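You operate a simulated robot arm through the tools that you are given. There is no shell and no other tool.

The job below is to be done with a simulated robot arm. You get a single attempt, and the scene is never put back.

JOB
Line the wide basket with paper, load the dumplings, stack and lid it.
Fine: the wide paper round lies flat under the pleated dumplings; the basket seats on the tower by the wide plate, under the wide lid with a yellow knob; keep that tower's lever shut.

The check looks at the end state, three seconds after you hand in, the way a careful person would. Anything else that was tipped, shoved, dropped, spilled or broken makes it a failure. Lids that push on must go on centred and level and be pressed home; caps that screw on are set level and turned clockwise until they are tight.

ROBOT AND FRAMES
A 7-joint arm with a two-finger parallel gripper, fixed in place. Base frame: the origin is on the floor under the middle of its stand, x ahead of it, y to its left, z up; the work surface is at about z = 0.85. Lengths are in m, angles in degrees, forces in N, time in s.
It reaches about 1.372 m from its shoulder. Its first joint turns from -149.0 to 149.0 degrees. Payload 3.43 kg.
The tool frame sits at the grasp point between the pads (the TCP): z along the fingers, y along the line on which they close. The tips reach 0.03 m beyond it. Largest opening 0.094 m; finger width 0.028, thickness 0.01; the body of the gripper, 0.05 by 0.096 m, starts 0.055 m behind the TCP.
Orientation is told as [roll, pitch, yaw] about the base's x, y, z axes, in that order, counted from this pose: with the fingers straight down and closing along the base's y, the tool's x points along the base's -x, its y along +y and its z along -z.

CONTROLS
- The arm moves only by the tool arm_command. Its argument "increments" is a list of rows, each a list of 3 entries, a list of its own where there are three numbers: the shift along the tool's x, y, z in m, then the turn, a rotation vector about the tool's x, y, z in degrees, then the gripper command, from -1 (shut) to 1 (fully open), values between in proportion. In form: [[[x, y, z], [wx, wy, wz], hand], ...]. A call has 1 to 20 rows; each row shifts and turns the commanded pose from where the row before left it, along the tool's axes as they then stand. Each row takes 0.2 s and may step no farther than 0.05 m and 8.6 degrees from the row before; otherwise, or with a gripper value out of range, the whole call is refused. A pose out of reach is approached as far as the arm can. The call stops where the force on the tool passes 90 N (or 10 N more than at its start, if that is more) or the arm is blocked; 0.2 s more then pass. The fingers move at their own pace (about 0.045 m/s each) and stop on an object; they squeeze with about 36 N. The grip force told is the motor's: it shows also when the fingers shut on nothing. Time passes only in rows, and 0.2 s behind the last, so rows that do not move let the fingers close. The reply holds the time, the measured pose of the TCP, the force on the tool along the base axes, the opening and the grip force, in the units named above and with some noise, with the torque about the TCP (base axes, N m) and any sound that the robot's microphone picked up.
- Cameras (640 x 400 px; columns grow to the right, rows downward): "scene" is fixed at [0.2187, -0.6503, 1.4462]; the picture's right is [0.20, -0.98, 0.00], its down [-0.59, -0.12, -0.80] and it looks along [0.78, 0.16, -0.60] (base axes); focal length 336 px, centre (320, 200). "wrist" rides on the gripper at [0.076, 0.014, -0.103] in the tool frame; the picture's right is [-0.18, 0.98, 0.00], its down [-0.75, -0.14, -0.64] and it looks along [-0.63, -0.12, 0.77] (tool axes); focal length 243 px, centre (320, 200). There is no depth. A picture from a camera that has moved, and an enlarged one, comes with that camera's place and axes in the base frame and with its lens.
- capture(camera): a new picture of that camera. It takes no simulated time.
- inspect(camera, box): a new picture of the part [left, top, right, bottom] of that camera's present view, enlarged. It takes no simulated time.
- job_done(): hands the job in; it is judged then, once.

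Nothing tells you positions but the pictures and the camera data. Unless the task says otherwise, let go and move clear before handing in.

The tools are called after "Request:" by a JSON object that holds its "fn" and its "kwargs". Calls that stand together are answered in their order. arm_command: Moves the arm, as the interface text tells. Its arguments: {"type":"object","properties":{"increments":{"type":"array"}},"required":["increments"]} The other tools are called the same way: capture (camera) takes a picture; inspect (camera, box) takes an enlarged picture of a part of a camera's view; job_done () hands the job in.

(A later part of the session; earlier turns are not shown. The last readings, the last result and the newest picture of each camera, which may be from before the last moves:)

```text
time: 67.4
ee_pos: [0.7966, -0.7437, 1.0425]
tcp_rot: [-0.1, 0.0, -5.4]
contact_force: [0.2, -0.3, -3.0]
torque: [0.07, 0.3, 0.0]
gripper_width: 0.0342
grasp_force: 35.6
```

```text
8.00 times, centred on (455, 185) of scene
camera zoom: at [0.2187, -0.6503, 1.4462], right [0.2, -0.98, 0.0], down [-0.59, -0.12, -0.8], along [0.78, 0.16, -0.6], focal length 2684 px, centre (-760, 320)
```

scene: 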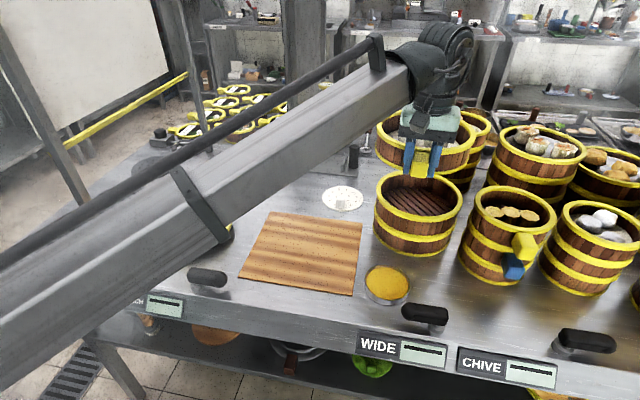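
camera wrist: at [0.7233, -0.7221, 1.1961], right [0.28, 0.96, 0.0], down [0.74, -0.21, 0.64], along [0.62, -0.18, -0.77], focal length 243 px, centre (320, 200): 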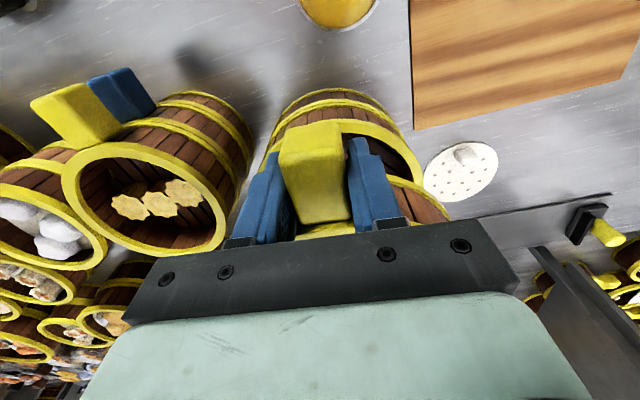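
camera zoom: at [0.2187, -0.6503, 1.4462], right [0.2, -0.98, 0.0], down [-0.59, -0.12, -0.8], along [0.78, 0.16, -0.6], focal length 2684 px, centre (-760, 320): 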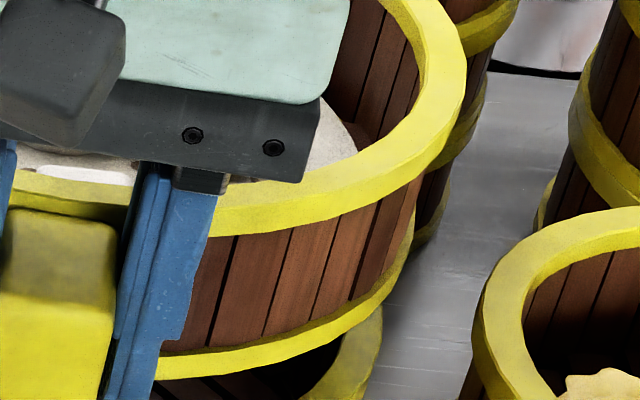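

Comparing silhouettes, the basket is about 2 mm too far toward -y. Small correction, then lower to just above contact and recheck.

Request:
{"fn": "arm_command", "kwargs": {"increments": [[[0.0012, 0.0019, 0], [0, 0, 0], -1], [[0, 0, 0.006], [0, 0, 0], -1], [[0, 0, 0.006], [0, 0, 0], -1], [[0, 0, 0], [0, 0, 0], -1], [[0, 0, 0], [0, 0, 0], -1]]}}

Request:
{"fn": "inspect", "kwargs": {"camera": "scene", "box": [370, 160, 420, 210]}}

Request:
{"fn": "inspect", "kwargs": {"camera": "scene", "box": [430, 170, 480, 220]}}

Request:
{"fn": "inspect", "kwargs": {"camera": "scene", "box": [360, 130, 480, 260]}}

```text
time: 68.6
ee_pos: [0.7967, -0.7401, 1.0314]
tcp_rot: [0.1, 0.0, -5.4]
contact_force: [-0.1, 0.3, -2.9]
torque: [0.04, 0.3, 0.01]
gripper_width: 0.0345
grasp_force: 36.4
```

```text
8.00 times, centred on (395, 185) of scene
camera zoom: at [0.2187, -0.6503, 1.4462], right [0.2, -0.98, 0.0], down [-0.59, -0.12, -0.8], along [0.78, 0.16, -0.6], focal length 2684 px, centre (-280, 320)
```

zoom: 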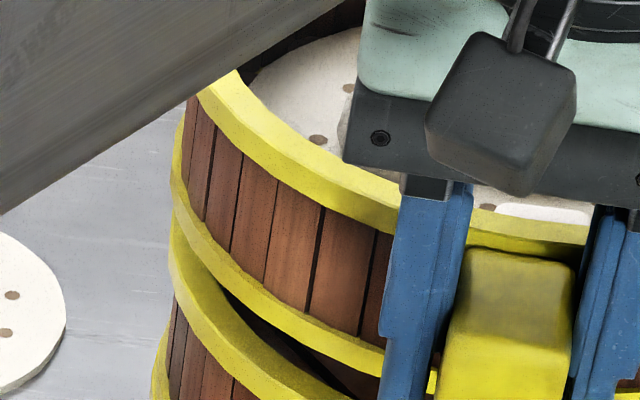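

```text
8.00 times, centred on (455, 195) of scene
camera zoom: at [0.2187, -0.6503, 1.4462], right [0.2, -0.98, 0.0], down [-0.59, -0.12, -0.8], along [0.78, 0.16, -0.6], focal length 2684 px, centre (-760, 240)
```

zoom: 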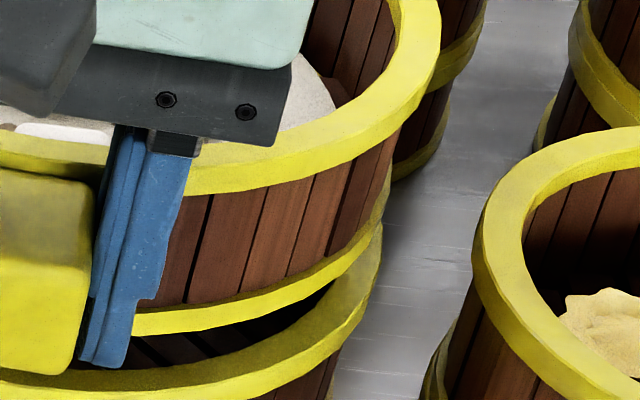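

```text
3.08 times, centred on (420, 195) of scene
camera zoom: at [0.2187, -0.6503, 1.4462], right [0.2, -0.98, 0.0], down [-0.59, -0.12, -0.8], along [0.78, 0.16, -0.6], focal length 1032 px, centre (12, 215)
```

zoom: 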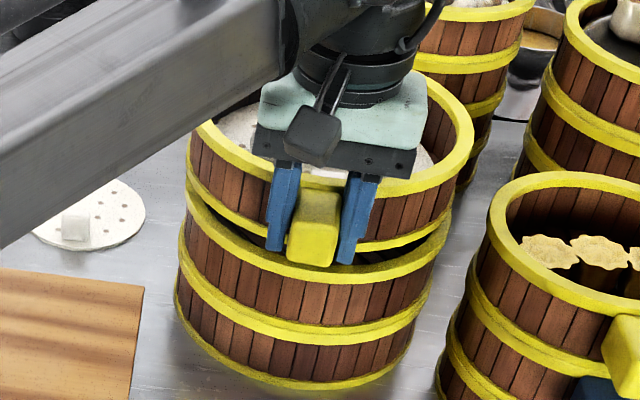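

Now within ~1.5 mm. Tiny trim and lower in 3 mm steps while watching force.

Request:
{"fn": "arm_command", "kwargs": {"increments": [[[-0.0011, -0.0009, 0], [0, 0, 0], -1], [[0, 0, 0.003], [0, 0, 0], -1], [[0, 0, 0.003], [0, 0, 0], -1], [[0, 0, 0], [0, 0, 0], -1]]}}

```text
time: 69.6
ee_pos: [0.7978, -0.7423, 1.0241]
tcp_rot: [0.0, 0.0, -5.4]
contact_force: [0.3, 0.4, -3.6]
torque: [0.03, 0.31, -0.04]
gripper_width: 0.0339
grasp_force: 36.1
```

Request:
{"fn": "arm_command", "kwargs": {"increments": [[[0, 0, 0.002], [0, 0, 0], -1], [[0, 0, 0.002], [0, 0, 0], -1], [[0, 0, 0], [0, 0, 0], -1]]}}

Request:
{"fn": "inspect", "kwargs": {"camera": "scene", "box": [360, 130, 480, 260]}}

```text
time: 70.4
ee_pos: [0.7966, -0.7413, 1.0205]
tcp_rot: [-0.1, 0.2, -5.4]
contact_force: [0.1, 1.0, -2.1]
torque: [0.04, 0.31, 0.01]
gripper_width: 0.0342
grasp_force: 35.8
```

```text
3.08 times, centred on (420, 195) of scene
camera zoom: at [0.2187, -0.6503, 1.4462], right [0.2, -0.98, 0.0], down [-0.59, -0.12, -0.8], along [0.78, 0.16, -0.6], focal length 1032 px, centre (12, 215)
```

zoom: 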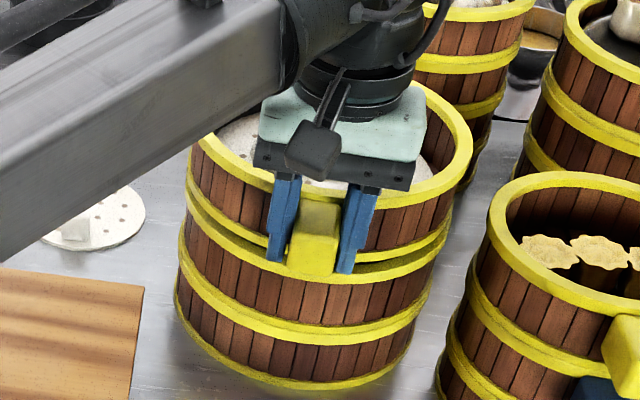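

Request:
{"fn": "arm_command", "kwargs": {"increments": [[[0, 0, 0.0015], [0, 0, 0], -1], [[0, 0, 0.0015], [0, 0, 0], -1], [[0, 0, 0], [0, 0, 0], -1]]}}

```text
time: 71.2
ee_pos: [0.7974, -0.7421, 1.018]
tcp_rot: [0.1, 0.0, -5.4]
contact_force: [0.1, 0.7, -2.4]
torque: [0.03, 0.3, 0.01]
gripper_width: 0.0339
grasp_force: 36.5
```

Request:
{"fn": "arm_command", "kwargs": {"increments": [[[0, 0, 0.0015], [0, 0, 0], -1], [[0, 0, 0.0015], [0, 0, 0], -1], [[0, 0, 0], [0, 0, 0], -1]]}}

Request:
{"fn": "inspect", "kwargs": {"camera": "scene", "box": [370, 165, 470, 235]}}

```text
time: 72.0
ee_pos: [0.7982, -0.7422, 1.0148]
tcp_rot: [0.0, 0.0, -5.4]
contact_force: [-0.6, 0.2, -3.4]
torque: [0.03, 0.29, 0.0]
gripper_width: 0.0339
grasp_force: 36.0
```

```text
5.71 times, centred on (420, 200) of scene
camera zoom: at [0.2187, -0.6503, 1.4462], right [0.2, -0.98, 0.0], down [-0.59, -0.12, -0.8], along [0.78, 0.16, -0.6], focal length 1918 px, centre (-251, 200)
```

zoom: 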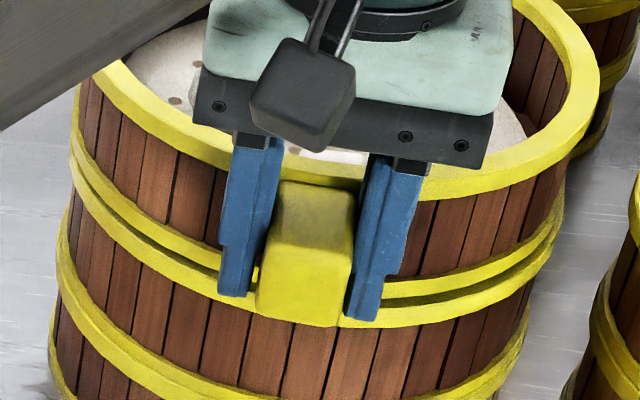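

Request:
{"fn": "arm_command", "kwargs": {"increments": [[[0, 0, 0.0015], [0, 0, 0], -1], [[0, 0, 0.0015], [0, 0, 0], -1], [[0, 0, 0], [0, 0, 0], -1]]}}

```text
time: 72.8
ee_pos: [0.7972, -0.742, 1.0122]
tcp_rot: [0.1, 0.0, -5.5]
contact_force: [0.6, -0.2, -2.2]
torque: [0.01, 0.31, -0.01]
gripper_width: 0.0341
grasp_force: 35.7
```

Request:
{"fn": "arm_command", "kwargs": {"increments": [[[0, 0, 0.0015], [0, 0, 0], -1], [[0, 0, 0.001], [0, 0, 0], -1], [[0, 0, 0], [0, 0, 0], -1]]}}

Request:
{"fn": "inspect", "kwargs": {"camera": "scene", "box": [370, 165, 470, 235]}}

```text
time: 73.6
ee_pos: [0.7978, -0.7407, 1.0103]
tcp_rot: [0.0, -0.1, -5.4]
contact_force: [-0.5, -0.9, 4.5]
torque: [-0.09, -1.12, -0.12]
gripper_width: 0.0341
grasp_force: 36.1
```

```text
5.71 times, centred on (420, 200) of scene
camera zoom: at [0.2187, -0.6503, 1.4462], right [0.2, -0.98, 0.0], down [-0.59, -0.12, -0.8], along [0.78, 0.16, -0.6], focal length 1918 px, centre (-251, 200)
```

zoom: 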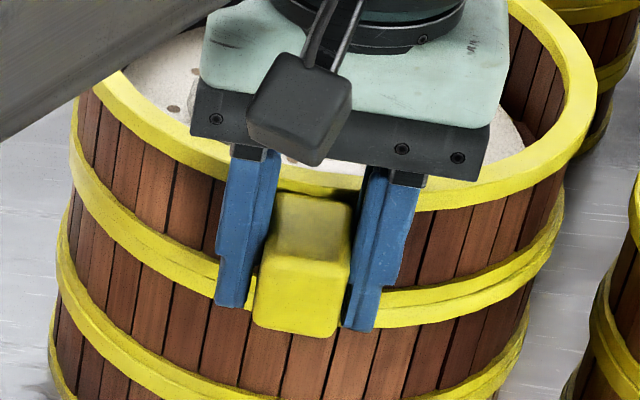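

Contact at the far edge of the rim; the hoops have met. One more ~1 mm, then release gently.

Request:
{"fn": "arm_command", "kwargs": {"increments": [[[0, 0, 0.001], [0, 0, 0], -1], [[0, 0, 0], [0, 0, 0], -1]]}}

```text
time: 74.2
ee_pos: [0.7971, -0.7422, 1.0096]
tcp_rot: [-0.1, 0.0, -5.4]
contact_force: [0.0, 0.5, 12.3]
torque: [0.04, -0.11, -0.09]
gripper_width: 0.0341
grasp_force: 35.9
```

Now evenly seated (12 N). Opening the fingers and rising straight up.

Request:
{"fn": "arm_command", "kwargs": {"increments": [[[0, 0, 0], [0, 0, 0], -0.1], [[0, 0, 0], [0, 0, 0], 0.1], [[0, 0, 0], [0, 0, 0], 0.2], [[0, 0, 0], [0, 0, 0], 0.2], [[0, 0, -0.005], [0, 0, 0], 0.2], [[0, 0, -0.01], [0, 0, 0], 0.2], [[0, 0, -0.015], [0, 0, 0], 0.2], [[0, 0, -0.02], [0, 0, 0], 0.2], [[0, 0, -0.03], [0, 0, 0], 0.2], [[0, 0, -0.04], [0, 0, 0], 0.2], [[0, 0, -0.04], [0, 0, 0], 0.2], [[0, 0, 0], [0, 0, 0], 0.2]]}}

Request:
{"fn": "capture", "kwargs": {"camera": "wrist"}}

Request:
{"fn": "inspect", "kwargs": {"camera": "scene", "box": [350, 120, 490, 270]}}

```text
time: 76.8
ee_pos: [0.7995, -0.7431, 1.1688]
tcp_rot: [0.0, 0.0, -5.4]
contact_force: [0.5, 0.5, -0.3]
torque: [0.01, 0.01, -0.01]
gripper_width: 0.0561
grasp_force: 0.0
```

```text
taken
camera wrist: at [0.7257, -0.7206, 1.2718], right [0.28, 0.96, 0.0], down [0.74, -0.21, 0.64], along [0.62, -0.18, -0.77], focal length 243 px, centre (320, 200)
```

wrist: 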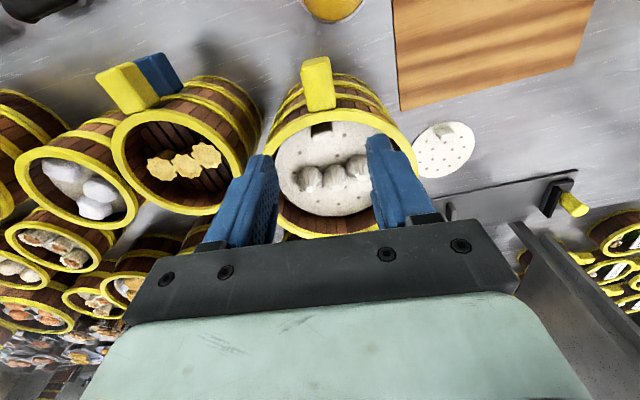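

```text
2.67 times, centred on (420, 195) of scene
camera zoom: at [0.2187, -0.6503, 1.4462], right [0.2, -0.98, 0.0], down [-0.59, -0.12, -0.8], along [0.78, 0.16, -0.6], focal length 895 px, centre (53, 213)
```

zoom: 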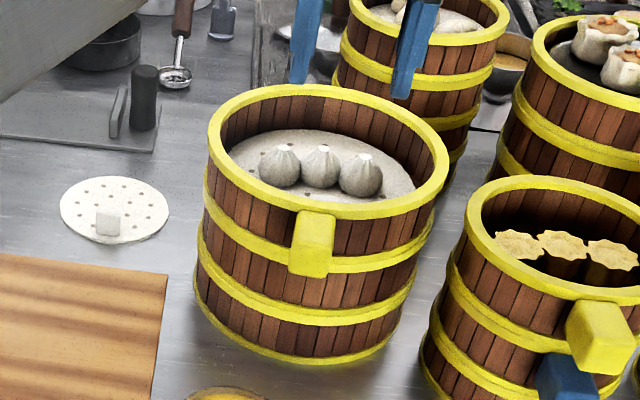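

The basket sits on the tower with dumplings and paper in place. I'll zoom to verify seating and measure the new rim.

Request:
{"fn": "inspect", "kwargs": {"camera": "scene", "box": [370, 145, 470, 225]}}

Request:
{"fn": "inspect", "kwargs": {"camera": "wrist", "box": [240, 40, 440, 240]}}

```text
5.00 times, centred on (420, 185) of scene
camera zoom: at [0.2187, -0.6503, 1.4462], right [0.2, -0.98, 0.0], down [-0.59, -0.12, -0.8], along [0.78, 0.16, -0.6], focal length 1678 px, centre (-180, 275)
```

zoom: 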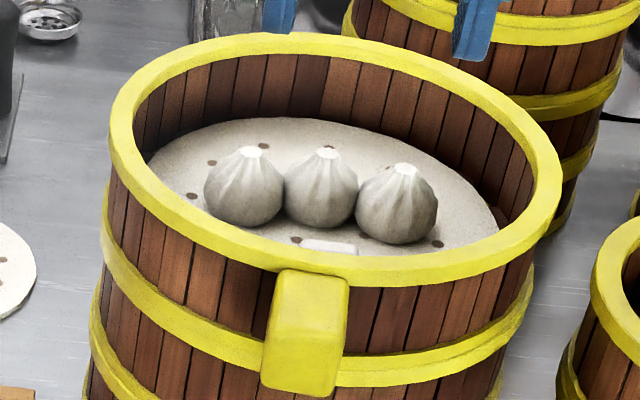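

```text
2.00 times, centred on (340, 140) of wrist
camera zoom: at [0.7257, -0.7206, 1.2718], right [0.28, 0.96, 0.0], down [0.74, -0.21, 0.64], along [0.62, -0.18, -0.77], focal length 485 px, centre (280, 320)
```

zoom: 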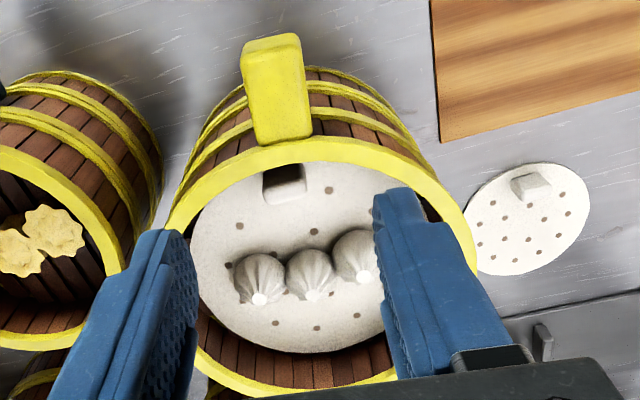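

Stack is seated with hoops flush; rim centre ≈(0.914, -0.7515), rim z ≈1.03. Now I'll go to look at the lid from above.

Request:
{"fn": "arm_command", "kwargs": {"increments": [[[0, 0, 0], [0, 0, -5.5], 0.2], [[0.0024, 0.0391, 0.0035], [0, 0, 0], 0.2], [[0.0024, 0.0391, 0.0035], [0, 0, 0], 0.2], [[0.0024, 0.0391, 0.0035], [0, 0, 0], 0.2], [[0.0024, 0.0391, 0.0035], [0, 0, 0], 0.2], [[0.0024, 0.0391, 0.0035], [0, 0, 0], 0.2], [[0.0024, 0.0391, 0.0035], [0, 0, 0], 0.2], [[0.0024, 0.0391, 0.0035], [0, 0, 0], 0.2], [[0.0024, 0.0391, 0.0035], [0, 0, 0], 0.5], [[0.0024, 0.0391, 0.0035], [0, 0, 0], 0.5], [[0.0024, 0.0391, 0.0035], [0, 0, 0], 0.5], [[0.0024, 0.0391, 0.0035], [0, 0, 0], 0.5], [[0.0024, 0.0391, 0.0035], [0, 0, 0], 0.5], [[0, 0, 0], [0, 0, 0], 0.5], [[0, 0, 0], [0, 0, 0], 0.5]]}}

Request:
{"fn": "capture", "kwargs": {"camera": "wrist"}}

Request:
{"fn": "capture", "kwargs": {"camera": "scene"}}

```text
time: 80.0
ee_pos: [0.7682, -0.2711, 1.1264]
tcp_rot: [-0.1, -0.1, 0.1]
contact_force: [0.5, -0.2, 0.2]
torque: [-0.01, -0.02, -0.02]
gripper_width: 0.0708
grasp_force: 0.0
```

```text
taken
camera wrist: at [0.6924, -0.2566, 1.2283], right [0.18, 0.98, 0.0], down [0.75, -0.14, 0.64], along [0.63, -0.12, -0.77], focal length 243 px, centre (320, 200)
```

wrist: 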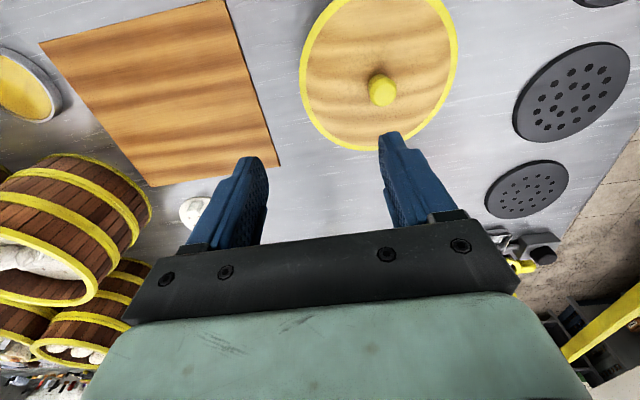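

```text
taken
```

scene: 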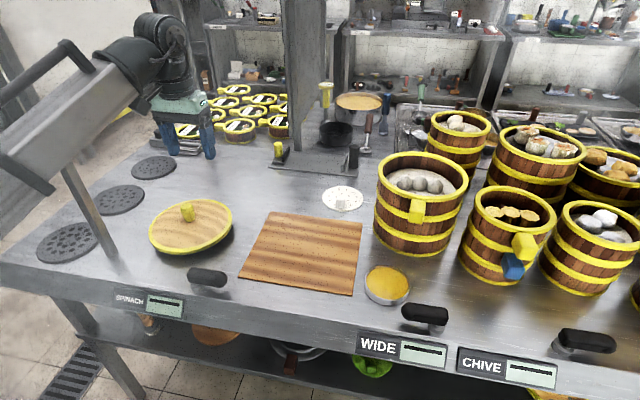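

The lid is ~0.10 m radius (matches the basket), centred near (0.788, -0.201), knob top at z≈0.936. I'll move above the knob and recheck.

Request:
{"fn": "arm_command", "kwargs": {"increments": [[[-0.01, 0.035, 0.02], [0, 0, 0], 0.5], [[-0.0098, 0.0346, 0.02], [0, 0, 0], 0.5], [[0, 0, 0.03], [0, 0, 0], 0.5], [[0, 0, 0.03], [0, 0, 0], 0.5], [[0, 0, 0], [0, 0, 0], 0.5], [[0, 0, 0], [0, 0, 0], 0.5]]}}

Request:
{"fn": "capture", "kwargs": {"camera": "wrist"}}

Request:
{"fn": "capture", "kwargs": {"camera": "scene"}}

```text
time: 81.4
ee_pos: [0.789, -0.2035, 1.0264]
tcp_rot: [0.0, 0.0, 0.1]
contact_force: [-0.5, -0.1, 0.3]
torque: [-0.02, 0.06, -0.01]
gripper_width: 0.0707
grasp_force: 0.1
```

```text
taken
camera wrist: at [0.7134, -0.1886, 1.1296], right [0.18, 0.98, 0.0], down [0.75, -0.14, 0.64], along [0.63, -0.12, -0.77], focal length 243 px, centre (320, 200)
```

wrist: 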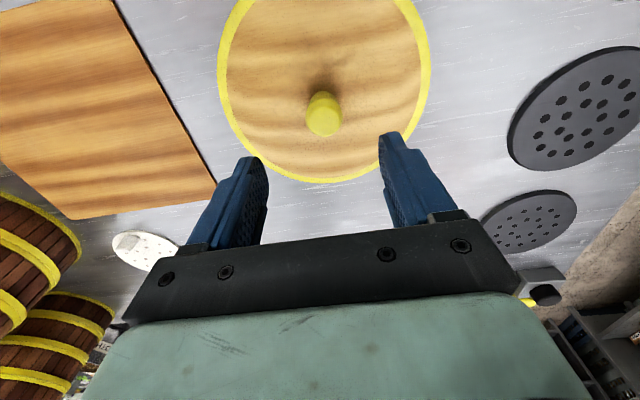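

```text
taken
```

scene: 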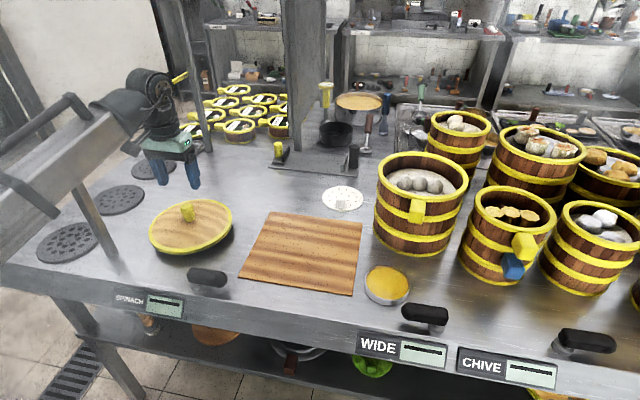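

Knob confirmed at (0.788, -0.200). Descending around it.

Request:
{"fn": "arm_command", "kwargs": {"increments": [[[0.001, 0.003, 0.02], [0, 0, 0], 0.5], [[0, 0, 0.03], [0, 0, 0], 0.5], [[0, 0, 0.03], [0, 0, 0], 0.5], [[0, 0, 0.02], [0, 0, 0], 0.5], [[0, 0, 0], [0, 0, 0], 0.5], [[0, 0, 0], [0, 0, 0], 0.5]]}}

Request:
{"fn": "capture", "kwargs": {"camera": "wrist"}}

Request:
{"fn": "inspect", "kwargs": {"camera": "scene", "box": [130, 150, 260, 260]}}

```text
time: 82.8
ee_pos: [0.7856, -0.2025, 0.9268]
tcp_rot: [0.0, 0.1, 0.1]
contact_force: [-0.2, 0.0, -0.6]
torque: [-0.03, 0.01, 0.02]
gripper_width: 0.0702
grasp_force: 0.1
```

```text
taken
camera wrist: at [0.711, -0.1868, 1.0295], right [0.18, 0.98, 0.0], down [0.75, -0.14, 0.64], along [0.63, -0.12, -0.77], focal length 243 px, centre (320, 200)
```

wrist: 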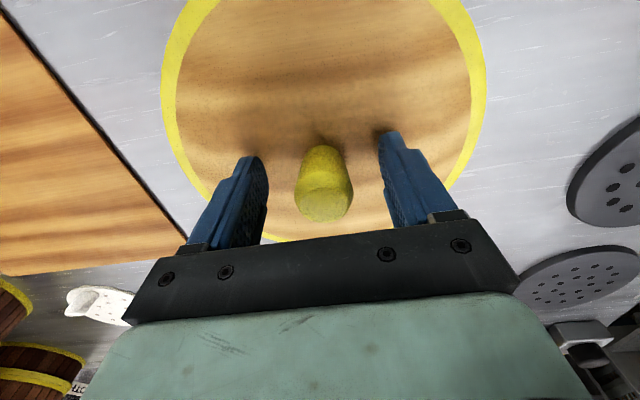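

```text
3.64 times, centred on (195, 205) of scene
camera zoom: at [0.2187, -0.6503, 1.4462], right [0.2, -0.98, 0.0], down [-0.59, -0.12, -0.8], along [0.78, 0.16, -0.6], focal length 1220 px, centre (774, 182)
```

zoom: 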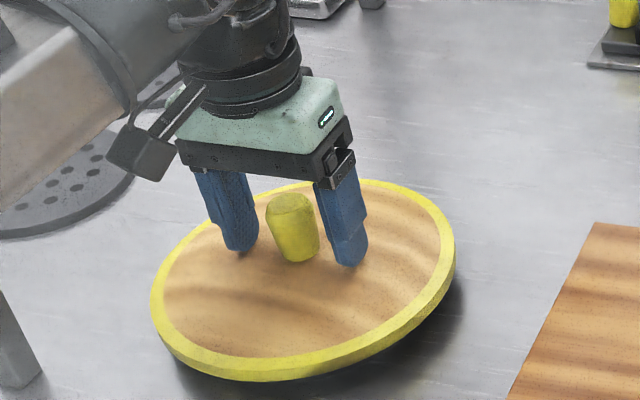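

Knob is between the fingers. Lowering 3 mm and closing.

Request:
{"fn": "arm_command", "kwargs": {"increments": [[[0, 0, 0.003], [0, 0, 0], 0.5], [[0, 0, 0], [0, 0, 0], -1], [[0, 0, 0], [0, 0, 0], -1], [[0, 0, 0], [0, 0, 0], -1], [[0, 0, 0], [0, 0, 0], -1], [[0, 0, 0], [0, 0, 0], -1]]}}

Request:
{"fn": "capture", "kwargs": {"camera": "wrist"}}

```text
time: 84.2
ee_pos: [0.7865, -0.2006, 0.9261]
tcp_rot: [-0.2, -0.2, 0.1]
contact_force: [3.9, -1.7, 52.7]
torque: [0.31, 0.03, -0.04]
gripper_width: 0.031
grasp_force: 35.6
```

```text
taken
camera wrist: at [0.7104, -0.1863, 1.0282], right [0.18, 0.98, 0.0], down [0.75, -0.14, 0.65], along [0.63, -0.12, -0.76], focal length 243 px, centre (320, 200)
```

wrist: 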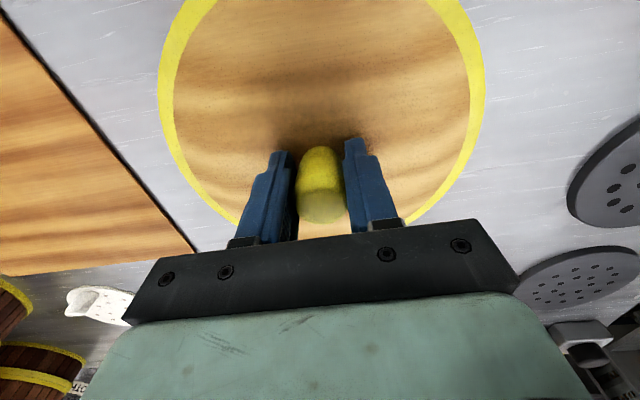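

The fingertips touched the lid surface (top ≈0.895), grip is good at 31 mm. Relieving and lifting slowly.

Request:
{"fn": "arm_command", "kwargs": {"increments": [[[0, 0, -0.003], [0, 0, 0], -1], [[0, 0, 0], [0, 0, 0], -1], [[0, 0, -0.004], [0, 0, 0], -1], [[0, 0, -0.008], [0, 0, 0], -1], [[0, 0, -0.01], [0, 0, 0], -1], [[0, 0, 0], [0, 0, 0], -1], [[0, 0, 0], [0, 0, 0], -1]]}}

Request:
{"fn": "capture", "kwargs": {"camera": "wrist"}}

Request:
{"fn": "inspect", "kwargs": {"camera": "scene", "box": [130, 150, 260, 260]}}

```text
time: 85.8
ee_pos: [0.7854, -0.2004, 0.9486]
tcp_rot: [0.0, 0.0, 0.1]
contact_force: [0.6, 0.1, -1.2]
torque: [0.04, 0.02, 0.0]
gripper_width: 0.0308
grasp_force: 36.1
```

```text
taken
camera wrist: at [0.7109, -0.1859, 1.051], right [0.18, 0.98, 0.0], down [0.75, -0.14, 0.64], along [0.63, -0.12, -0.77], focal length 243 px, centre (320, 200)
```

wrist: 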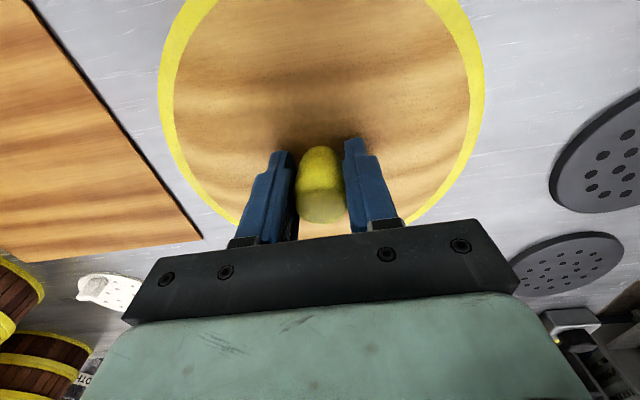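

```text
3.64 times, centred on (195, 205) of scene
camera zoom: at [0.2187, -0.6503, 1.4462], right [0.2, -0.98, 0.0], down [-0.59, -0.12, -0.8], along [0.78, 0.16, -0.6], focal length 1220 px, centre (774, 182)
```

zoom: 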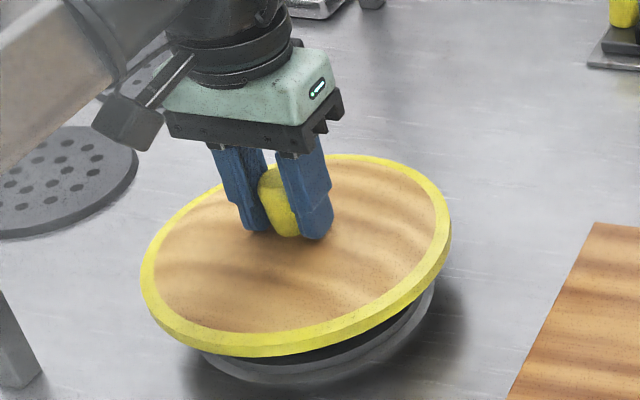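

The lid is off its stand, hanging level. Raising it and checking its underside profile.

Request:
{"fn": "arm_command", "kwargs": {"increments": [[[0, 0, -0.02], [0, 0, 0], -1], [[0, 0, -0.025], [0, 0, 0], -1], [[0, 0, -0.025], [0, 0, 0], -1], [[0, 0, -0.025], [0, 0, 0], -1], [[0, 0, -0.025], [0, 0, 0], -1], [[0, 0, -0.025], [0, 0, 0], -1], [[0, 0, -0.025], [0, 0, 0], -1], [[0, 0, -0.02], [0, 0, 0], -1], [[0, 0, 0], [0, 0, 0], -1], [[0, 0, 0], [0, 0, 0], -1]]}}

Request:
{"fn": "inspect", "kwargs": {"camera": "scene", "box": [90, 50, 260, 190]}}

Request:
{"fn": "inspect", "kwargs": {"camera": "wrist", "box": [140, 0, 500, 240]}}

```text
time: 88.0
ee_pos: [0.7851, -0.2005, 1.1383]
tcp_rot: [0.0, -0.1, 0.2]
contact_force: [9.0, -3.1, -20.9]
torque: [-0.04, -0.35, 0.04]
gripper_width: 0.031
grasp_force: 35.9
```

```text
2.86 times, centred on (175, 120) of scene
camera zoom: at [0.2187, -0.6503, 1.4462], right [0.2, -0.98, 0.0], down [-0.59, -0.12, -0.8], along [0.78, 0.16, -0.6], focal length 959 px, centre (734, 429)
```

zoom: 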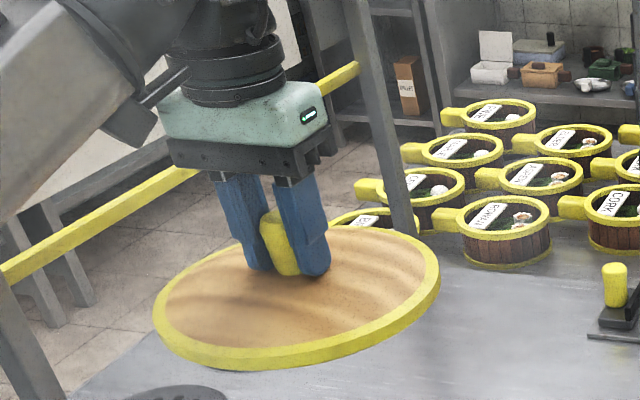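

```text
1.67 times, centred on (320, 120) of wrist
camera zoom: at [0.7099, -0.1852, 1.2404], right [0.18, 0.98, 0.0], down [0.75, -0.14, 0.64], along [0.63, -0.12, -0.77], focal length 404 px, centre (320, 333)
```

zoom: 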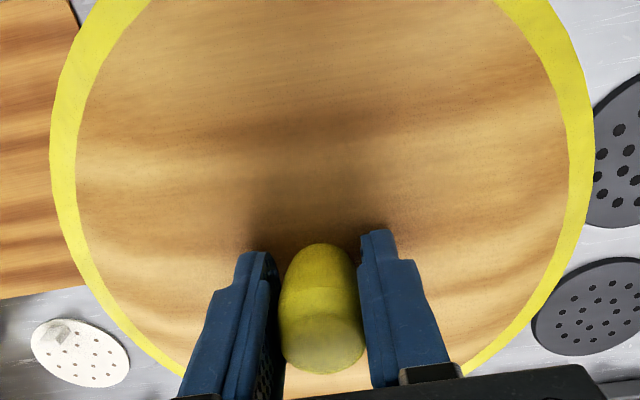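

A force of about -21 N showed on the tool; I'll hold still and re-read before doing anything.

Request:
{"fn": "arm_command", "kwargs": {"increments": [[[0, 0, 0], [0, 0, 0], -1]]}}

Request:
{"fn": "capture", "kwargs": {"camera": "scene"}}

Request:
{"fn": "capture", "kwargs": {"camera": "wrist"}}

```text
time: 88.4
ee_pos: [0.7857, -0.2014, 1.1379]
tcp_rot: [0.0, -0.1, 0.1]
contact_force: [9.9, -3.2, -24.2]
torque: [-0.16, -0.44, 0.02]
gripper_width: 0.0309
grasp_force: 35.5
```

```text
taken
```

scene: 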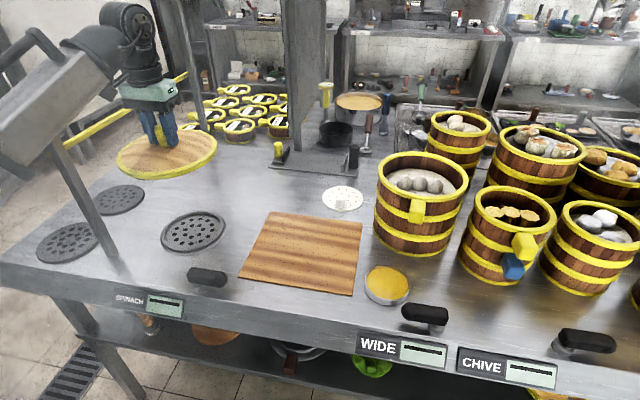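

```text
taken
camera wrist: at [0.7099, -0.1852, 1.2404], right [0.18, 0.98, 0.0], down [0.75, -0.14, 0.64], along [0.63, -0.12, -0.77], focal length 243 px, centre (320, 200)
```

wrist: 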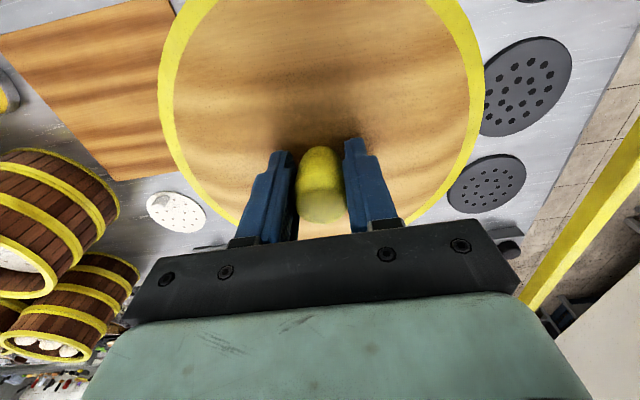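

The force points outward and down — the arm is folded against its limit here, not touching anything in the pictures. I'll lower slightly and move outward/right to relieve it.

Request:
{"fn": "arm_command", "kwargs": {"increments": [[[-0.005, -0.01, 0.015], [0, 0, 0], -1], [[-0.01, -0.02, 0.01], [0, 0, 0], -1], [[0, 0, 0], [0, 0, 0], -1]]}}

```text
time: 89.2
ee_pos: [0.7985, -0.2304, 1.1144]
tcp_rot: [0.0, 0.0, 0.0]
contact_force: [-0.1, -0.6, -1.0]
torque: [-0.02, 0.01, -0.01]
gripper_width: 0.0309
grasp_force: 36.0
```

Relieved. Carrying the lid over to above the stacked basket.

Request:
{"fn": "arm_command", "kwargs": {"increments": [[[-0.00814, -0.03726, -0.00214], [0, 0, 0], -1], [[-0.00814, -0.03726, -0.00214], [0, 0, 0], -1], [[-0.00814, -0.03726, -0.00214], [0, 0, 0], -1], [[-0.00814, -0.03726, -0.00214], [0, 0, 0], -1], [[-0.00814, -0.03726, -0.00214], [0, 0, 0], -1], [[-0.00814, -0.03726, -0.00214], [0, 0, 0], -1], [[-0.00814, -0.03726, -0.00214], [0, 0, 0], -1], [[-0.00814, -0.03726, -0.00214], [0, 0, 0], -1], [[-0.00814, -0.03726, -0.00214], [0, 0, 0], -1], [[-0.00814, -0.03726, -0.00214], [0, 0, 0], -1], [[-0.00814, -0.03726, -0.00214], [0, 0, 0], -1], [[-0.00814, -0.03726, -0.00214], [0, 0, 0], -1], [[-0.00814, -0.03726, -0.00214], [0, 0, 0], -1], [[-0.00814, -0.03726, -0.00214], [0, 0, 0], -1], [[0, 0, 0], [0, 0, 0], -1], [[0, 0, 0], [0, 0, 0], -1]]}}

Request:
{"fn": "inspect", "kwargs": {"camera": "scene", "box": [350, 100, 490, 250]}}

Request:
{"fn": "capture", "kwargs": {"camera": "wrist"}}

```text
time: 92.6
ee_pos: [0.8986, -0.7367, 1.1346]
tcp_rot: [0.0, -0.1, 0.1]
contact_force: [0.2, 0.2, -0.8]
torque: [-0.01, -0.01, -0.02]
gripper_width: 0.0308
grasp_force: 35.9
out of reach, approached as far as the arm can: row 14
```

```text
2.67 times, centred on (420, 175) of scene
camera zoom: at [0.2187, -0.6503, 1.4462], right [0.2, -0.98, 0.0], down [-0.59, -0.12, -0.8], along [0.78, 0.16, -0.6], focal length 895 px, centre (53, 267)
```

zoom: 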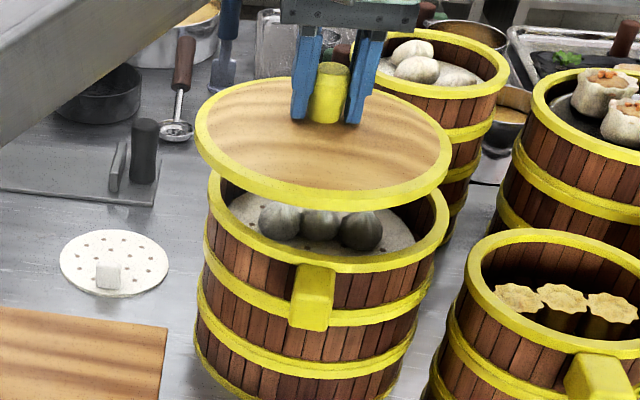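

```text
taken
camera wrist: at [0.823, -0.7218, 1.2378], right [0.18, 0.98, 0.0], down [0.75, -0.14, 0.64], along [0.63, -0.12, -0.76], focal length 243 px, centre (320, 200)
```

wrist: 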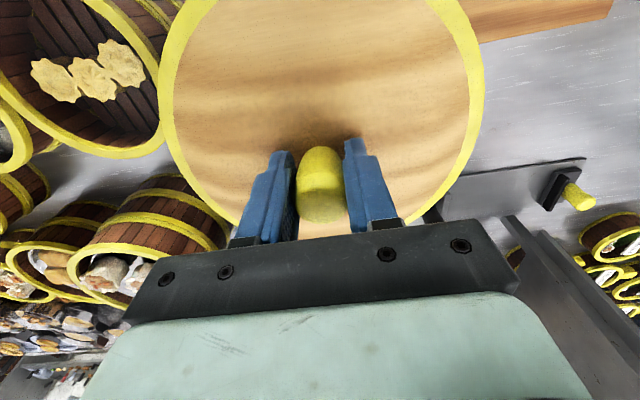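

With the tool vertical, the arm can't quite reach the tower centre (r≈1.18 m). I'll set the lid down on the empty wooden mat and re-grip its knob with the gripper tilted outward about the closing axis, so the wrist stays closer.

Request:
{"fn": "arm_command", "kwargs": {"increments": [[[0.0141, 0.0315, 0], [0, 0, 0], -1], [[0.0141, 0.0315, 0], [0, 0, 0], -1], [[0.0141, 0.0315, 0], [0, 0, 0], -1], [[0.0141, 0.0315, 0], [0, 0, 0], -1], [[0.0141, 0.0315, 0], [0, 0, 0], -1], [[0.0141, 0.0315, 0], [0, 0, 0], -1], [[0.0141, 0.0315, 0], [0, 0, 0], -1], [[0.0141, 0.0315, 0], [0, 0, 0], -1], [[0, 0, 0], [0, 0, 0], -1], [[0, 0, 0], [0, 0, 0], -1]]}}

Request:
{"fn": "capture", "kwargs": {"camera": "scene"}}

```text
time: 94.8
ee_pos: [0.7875, -0.4842, 1.1366]
tcp_rot: [0.0, 0.0, 0.1]
contact_force: [0.6, -1.0, -0.7]
torque: [0.01, 0.01, -0.01]
gripper_width: 0.0307
grasp_force: 36.5
```

```text
taken
```

scene: 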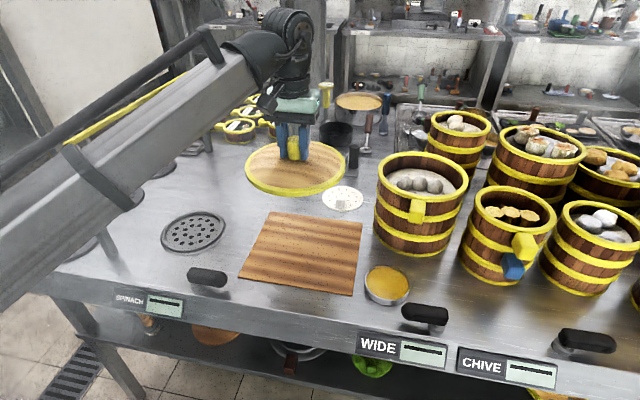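

Over the mat. Lowering the lid onto it.

Request:
{"fn": "arm_command", "kwargs": {"increments": [[[0, -0.006, 0.03], [0, 0, 0], -1], [[0, -0.006, 0.03], [0, 0, 0], -1], [[0, 0, 0.03], [0, 0, 0], -1], [[0, 0, 0.03], [0, 0, 0], -1], [[0, 0, 0.03], [0, 0, 0], -1], [[0, 0, 0.03], [0, 0, 0], -1], [[0, 0, 0.02], [0, 0, 0], -1], [[0, 0, 0], [0, 0, 0], -1], [[0, 0, 0], [0, 0, 0], -1]]}}

Request:
{"fn": "inspect", "kwargs": {"camera": "scene", "box": [230, 180, 370, 300]}}

```text
time: 96.8
ee_pos: [0.7839, -0.4983, 0.9365]
tcp_rot: [0.0, 0.0, 0.1]
contact_force: [-1.0, 0.4, -0.8]
torque: [-0.01, 0.0, -0.01]
gripper_width: 0.0308
grasp_force: 36.1
```

```text
3.33 times, centred on (300, 240) of scene
camera zoom: at [0.2187, -0.6503, 1.4462], right [0.2, -0.98, 0.0], down [-0.59, -0.12, -0.8], along [0.78, 0.16, -0.6], focal length 1118 px, centre (387, 67)
```

zoom: 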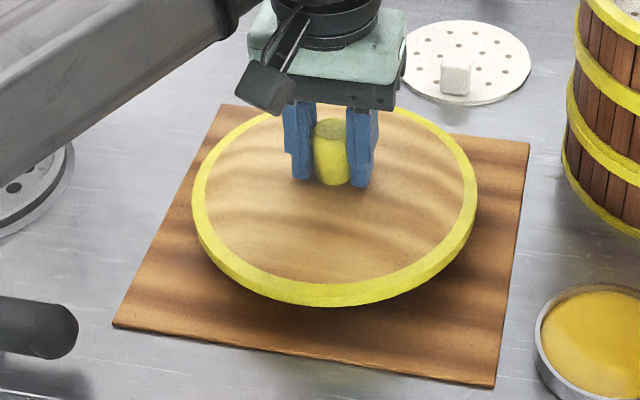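

Request:
{"fn": "arm_command", "kwargs": {"increments": [[[0, 0, 0.004], [0, 0, 0], -1], [[0, 0, 0.004], [0, 0, 0], -1], [[0, 0, 0.004], [0, 0, 0], -1], [[0, 0, 0], [0, 0, 0], -1]]}}

```text
time: 97.8
ee_pos: [0.785, -0.4989, 0.9251]
tcp_rot: [0.0, 0.0, 0.0]
contact_force: [0.0, 0.2, -1.3]
torque: [-0.01, 0.03, 0.0]
gripper_width: 0.0306
grasp_force: 35.9
```

Request:
{"fn": "arm_command", "kwargs": {"increments": [[[0, 0, 0.003], [0, 0, 0], -1], [[0, 0, 0.003], [0, 0, 0], -1], [[0, 0, 0], [0, 0, 0], -1]]}}

```text
time: 98.6
ee_pos: [0.7857, -0.4993, 0.918]
tcp_rot: [0.0, -0.1, 0.1]
contact_force: [0.3, 0.3, 1.1]
torque: [0.02, 0.26, -0.01]
gripper_width: 0.0308
grasp_force: 36.7
```

Request:
{"fn": "arm_command", "kwargs": {"increments": [[[0, 0, 0.0015], [0, 0, 0], -1], [[0, 0, 0], [0, 0, 0], -1]]}}

Request:
{"fn": "inspect", "kwargs": {"camera": "scene", "box": [250, 190, 360, 290]}}

```text
time: 99.2
ee_pos: [0.7846, -0.4973, 0.9174]
tcp_rot: [-0.1, -0.1, 0.1]
contact_force: [2.8, -2.3, 18.1]
torque: [0.42, 1.04, 0.02]
gripper_width: 0.0307
grasp_force: 36.3
```

```text
4.00 times, centred on (305, 240) of scene
camera zoom: at [0.2187, -0.6503, 1.4462], right [0.2, -0.98, 0.0], down [-0.59, -0.12, -0.8], along [0.78, 0.16, -0.6], focal length 1342 px, centre (380, 40)
```

zoom: 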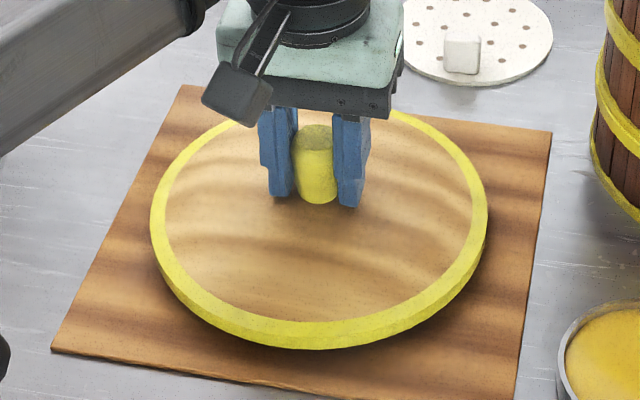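

The lid rests on the mat (its underside has a ~13 mm plug). Releasing, rising, and tilting the gripper 18° outward.

Request:
{"fn": "arm_command", "kwargs": {"increments": [[[0, 0, -0.0015], [0, 0, 0], -1], [[0, 0, 0], [0, 0, 0], 0.3], [[0, 0, 0], [0, 0, 0], 0.3], [[0, 0, 0], [0, 0, 0], 0.3], [[0, 0, -0.01], [0, 0, 0], 0.3], [[0, 0, -0.02], [0, 0, 0], 0.3], [[0, 0, -0.02], [0, 0, 0], 0.3], [[0, 0, -0.02], [0, 0, 0], 0.3], [[0, 0, 0], [0, -6, 0], 0.3], [[0, 0, 0], [0, -6, 0], 0.3], [[0, 0, 0], [0, -6, 0], 0.3], [[0, 0, 0], [0, 0, 0], 0.3]]}}

Request:
{"fn": "capture", "kwargs": {"camera": "wrist"}}

Request:
{"fn": "inspect", "kwargs": {"camera": "scene", "box": [230, 160, 370, 300]}}

```text
time: 101.8
ee_pos: [0.7857, -0.4975, 0.9887]
tcp_rot: [0.0, -18.1, 0.1]
contact_force: [-0.4, -0.2, 0.1]
torque: [0.02, -0.03, 0.0]
gripper_width: 0.0612
grasp_force: 0.0
```

```text
taken
camera wrist: at [0.6818, -0.4832, 1.0623], right [0.17, 0.98, 0.06], down [0.52, -0.14, 0.84], along [0.84, -0.12, -0.53], focal length 243 px, centre (320, 200)
```

wrist: 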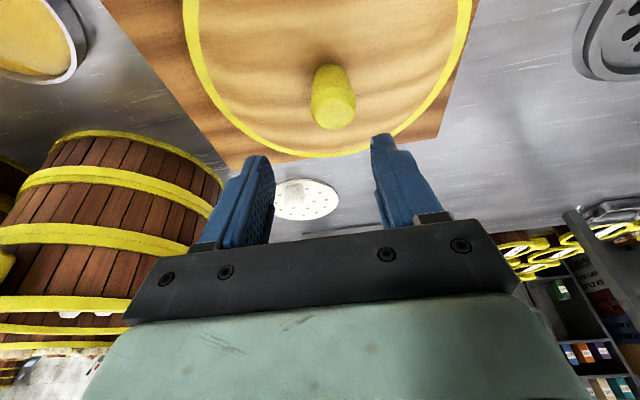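

```text
2.86 times, centred on (300, 230) of scene
camera zoom: at [0.2187, -0.6503, 1.4462], right [0.2, -0.98, 0.0], down [-0.59, -0.12, -0.8], along [0.78, 0.16, -0.6], focal length 959 px, centre (377, 114)
```

zoom: 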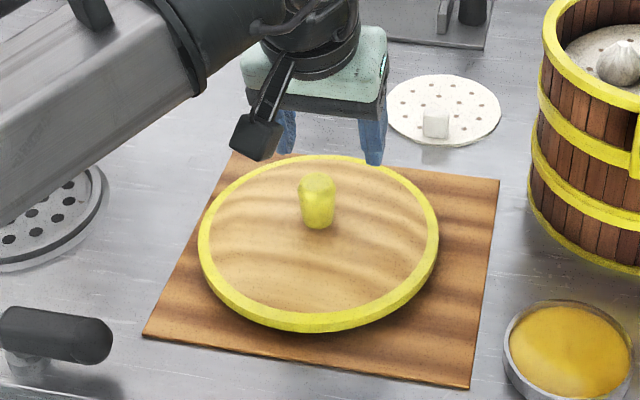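

On release the lid slid ~13 mm toward +y with a finger (it sits level on the mat at about (0.787, -0.4835)). I'll re-centre on the knob with the tilted gripper.

Request:
{"fn": "arm_command", "kwargs": {"increments": [[[0.0, 0.014, 0], [0, 0, 0], 0.3], [[0.0077, 0, 0.0205], [0, 0, 0], 0.3], [[0.0052, 0, 0.0137], [0, 0, 0], 0.3], [[0, 0, 0], [0, 0, 0], 0.3], [[0, 0, 0], [0, 0, 0], 0.3]]}}

Request:
{"fn": "capture", "kwargs": {"camera": "wrist"}}

Request:
{"fn": "inspect", "kwargs": {"camera": "scene", "box": [250, 190, 360, 290]}}

```text
time: 103.0
ee_pos: [0.7847, -0.4845, 0.9531]
tcp_rot: [0.1, -18.0, 0.1]
contact_force: [0.4, -0.1, -0.1]
torque: [-0.03, 0.01, 0.03]
gripper_width: 0.0611
grasp_force: 0.1
```

```text
taken
camera wrist: at [0.6807, -0.4702, 1.0274], right [0.17, 0.98, 0.06], down [0.52, -0.14, 0.84], along [0.84, -0.12, -0.53], focal length 243 px, centre (320, 200)
```

wrist: 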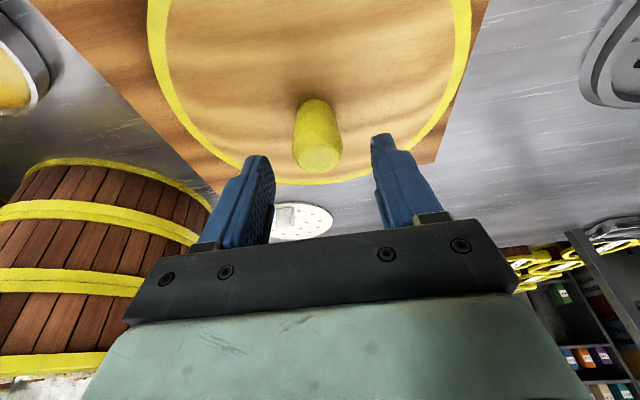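

```text
4.00 times, centred on (305, 240) of scene
camera zoom: at [0.2187, -0.6503, 1.4462], right [0.2, -0.98, 0.0], down [-0.59, -0.12, -0.8], along [0.78, 0.16, -0.6], focal length 1342 px, centre (380, 40)
```

zoom: 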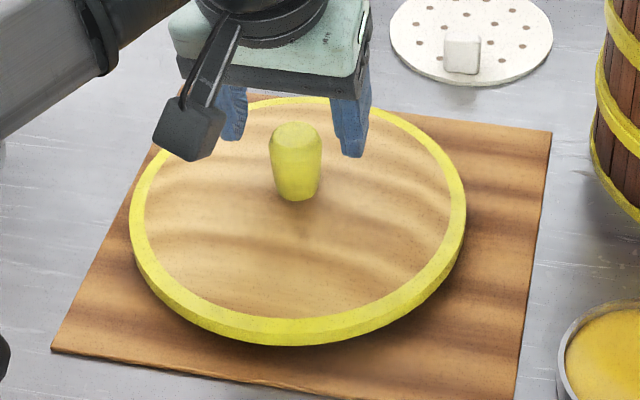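

Aligned; descending around the knob and closing gently.

Request:
{"fn": "arm_command", "kwargs": {"increments": [[[0.0053, 0.0005, 0.013], [0, 0, 0], 0.3], [[0.0053, 0, 0.013], [0, 0, 0], 0.3], [[0, 0, 0], [0, 0, 0], 0.3], [[0, 0, 0], [0, 0, 0], 0.3]]}}

Request:
{"fn": "capture", "kwargs": {"camera": "wrist"}}

Request:
{"fn": "inspect", "kwargs": {"camera": "scene", "box": [270, 180, 340, 250]}}

```text
time: 104.0
ee_pos: [0.7812, -0.4846, 0.9244]
tcp_rot: [0.0, -18.0, 0.0]
contact_force: [0.3, 1.5, -0.2]
torque: [0.02, -0.01, -0.01]
gripper_width: 0.061
grasp_force: 0.1
```

```text
taken
camera wrist: at [0.6781, -0.4692, 0.9991], right [0.17, 0.98, 0.06], down [0.52, -0.14, 0.84], along [0.84, -0.12, -0.53], focal length 243 px, centre (320, 200)
```

wrist: 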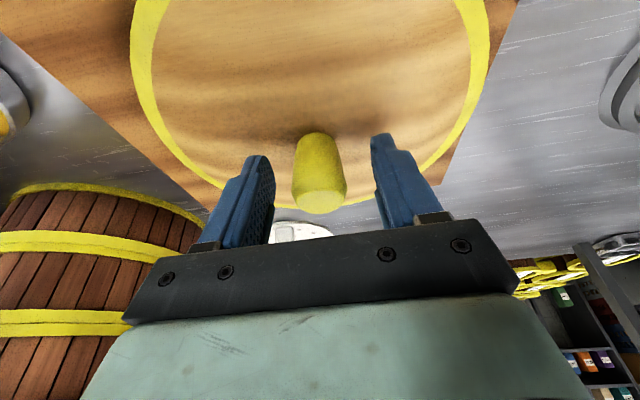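

```text
5.71 times, centred on (305, 215) of scene
camera zoom: at [0.2187, -0.6503, 1.4462], right [0.2, -0.98, 0.0], down [-0.59, -0.12, -0.8], along [0.78, 0.16, -0.6], focal length 1918 px, centre (406, 114)
```

zoom: 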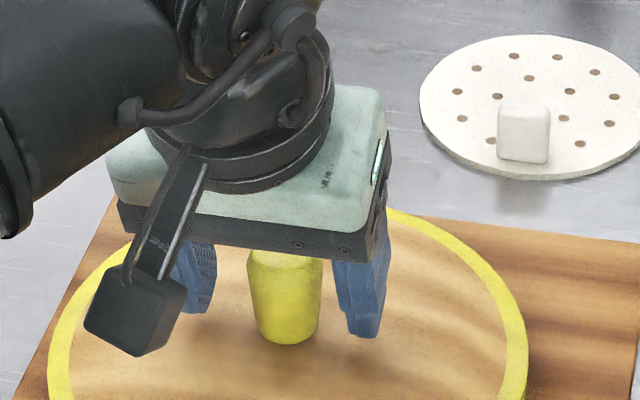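

Request:
{"fn": "arm_command", "kwargs": {"increments": [[[0, 0, 0], [0, 0, 0], -1], [[0, 0, 0], [0, 0, 0], -1], [[0, 0, 0], [0, 0, 0], -1], [[0, 0, 0], [0, 0, 0], -1], [[0, 0, 0], [0, 0, 0], -1]]}}

Request:
{"fn": "capture", "kwargs": {"camera": "wrist"}}

```text
time: 105.2
ee_pos: [0.7809, -0.4843, 0.9252]
tcp_rot: [0.0, -18.0, 0.1]
contact_force: [0.1, -0.4, 0.6]
torque: [0.04, 0.05, -0.01]
gripper_width: 0.033
grasp_force: 35.8
```

```text
taken
camera wrist: at [0.6781, -0.4692, 0.9992], right [0.17, 0.98, 0.06], down [0.52, -0.14, 0.84], along [0.84, -0.12, -0.53], focal length 243 px, centre (320, 200)
```

wrist: 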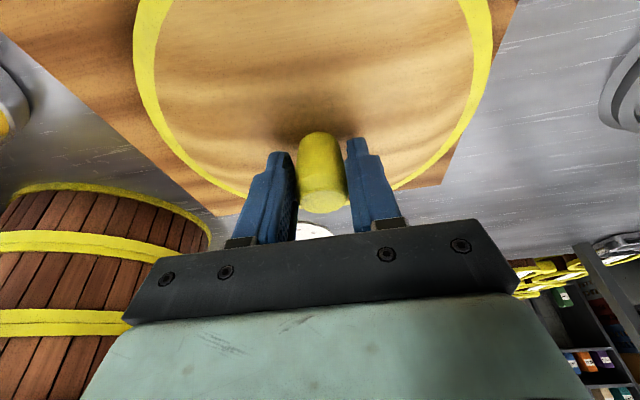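

Gripped. Test lift of 15 mm, checking it hangs level.

Request:
{"fn": "arm_command", "kwargs": {"increments": [[[-0.0015, 0, -0.0048], [0, 0, 0], -1], [[-0.0031, 0, -0.0095], [0, 0, 0], -1], [[-0.0031, 0, -0.0095], [0, 0, 0], -1], [[0, 0, 0], [0, 0, 0], -1], [[0, 0, 0], [0, 0, 0], -1]]}}

Request:
{"fn": "capture", "kwargs": {"camera": "wrist"}}

Request:
{"fn": "inspect", "kwargs": {"camera": "scene", "box": [240, 170, 370, 290]}}

```text
time: 106.4
ee_pos: [0.782, -0.4822, 0.9492]
tcp_rot: [0.0, -17.9, 0.2]
contact_force: [1.2, 0.8, -2.3]
torque: [0.0, 0.01, 0.04]
gripper_width: 0.0332
grasp_force: 35.7
```

```text
taken
camera wrist: at [0.6783, -0.4687, 1.0234], right [0.17, 0.98, 0.06], down [0.52, -0.14, 0.84], along [0.84, -0.12, -0.53], focal length 243 px, centre (320, 200)
```

wrist: 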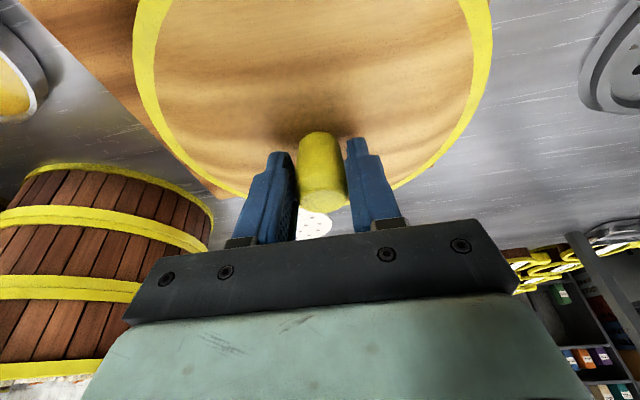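

```text
3.33 times, centred on (305, 230) of scene
camera zoom: at [0.2187, -0.6503, 1.4462], right [0.2, -0.98, 0.0], down [-0.59, -0.12, -0.8], along [0.78, 0.16, -0.6], focal length 1118 px, centre (370, 100)
```

zoom: 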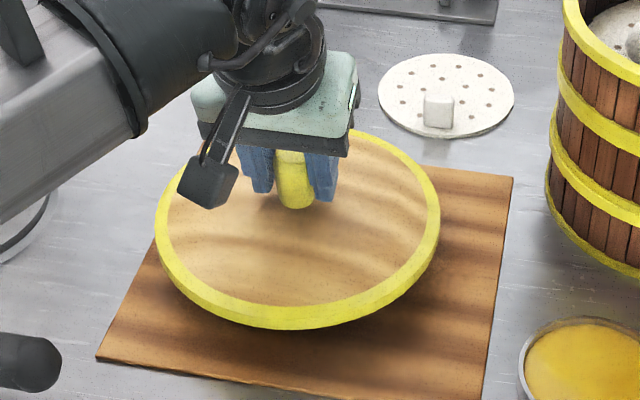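

The lid hangs level with its centre ~7 mm ahead of the TCP. Raising, then moving outward over the tower.

Request:
{"fn": "arm_command", "kwargs": {"increments": [[[-0.0074, 0, -0.0228], [0, 0, 0], -1], [[-0.0074, 0, -0.0228], [0, 0, 0], -1], [[-0.0074, 0, -0.0228], [0, 0, 0], -1], [[-0.0074, 0, -0.0228], [0, 0, 0], -1], [[-0.0074, 0, -0.0228], [0, 0, 0], -1], [[-0.0162, -0.02, -0.0175], [0, 0, 0], -1], [[-0.0162, -0.02, -0.0175], [0, 0, 0], -1], [[-0.0162, -0.02, -0.0175], [0, 0, 0], -1], [[0, 0, 0], [0, 0, 0], -1]]}}

```text
time: 108.4
ee_pos: [0.8121, -0.5425, 1.1343]
tcp_rot: [0.1, -18.1, 0.1]
contact_force: [0.0, 0.7, -1.2]
torque: [0.02, -0.02, 0.01]
gripper_width: 0.033
grasp_force: 35.7
```

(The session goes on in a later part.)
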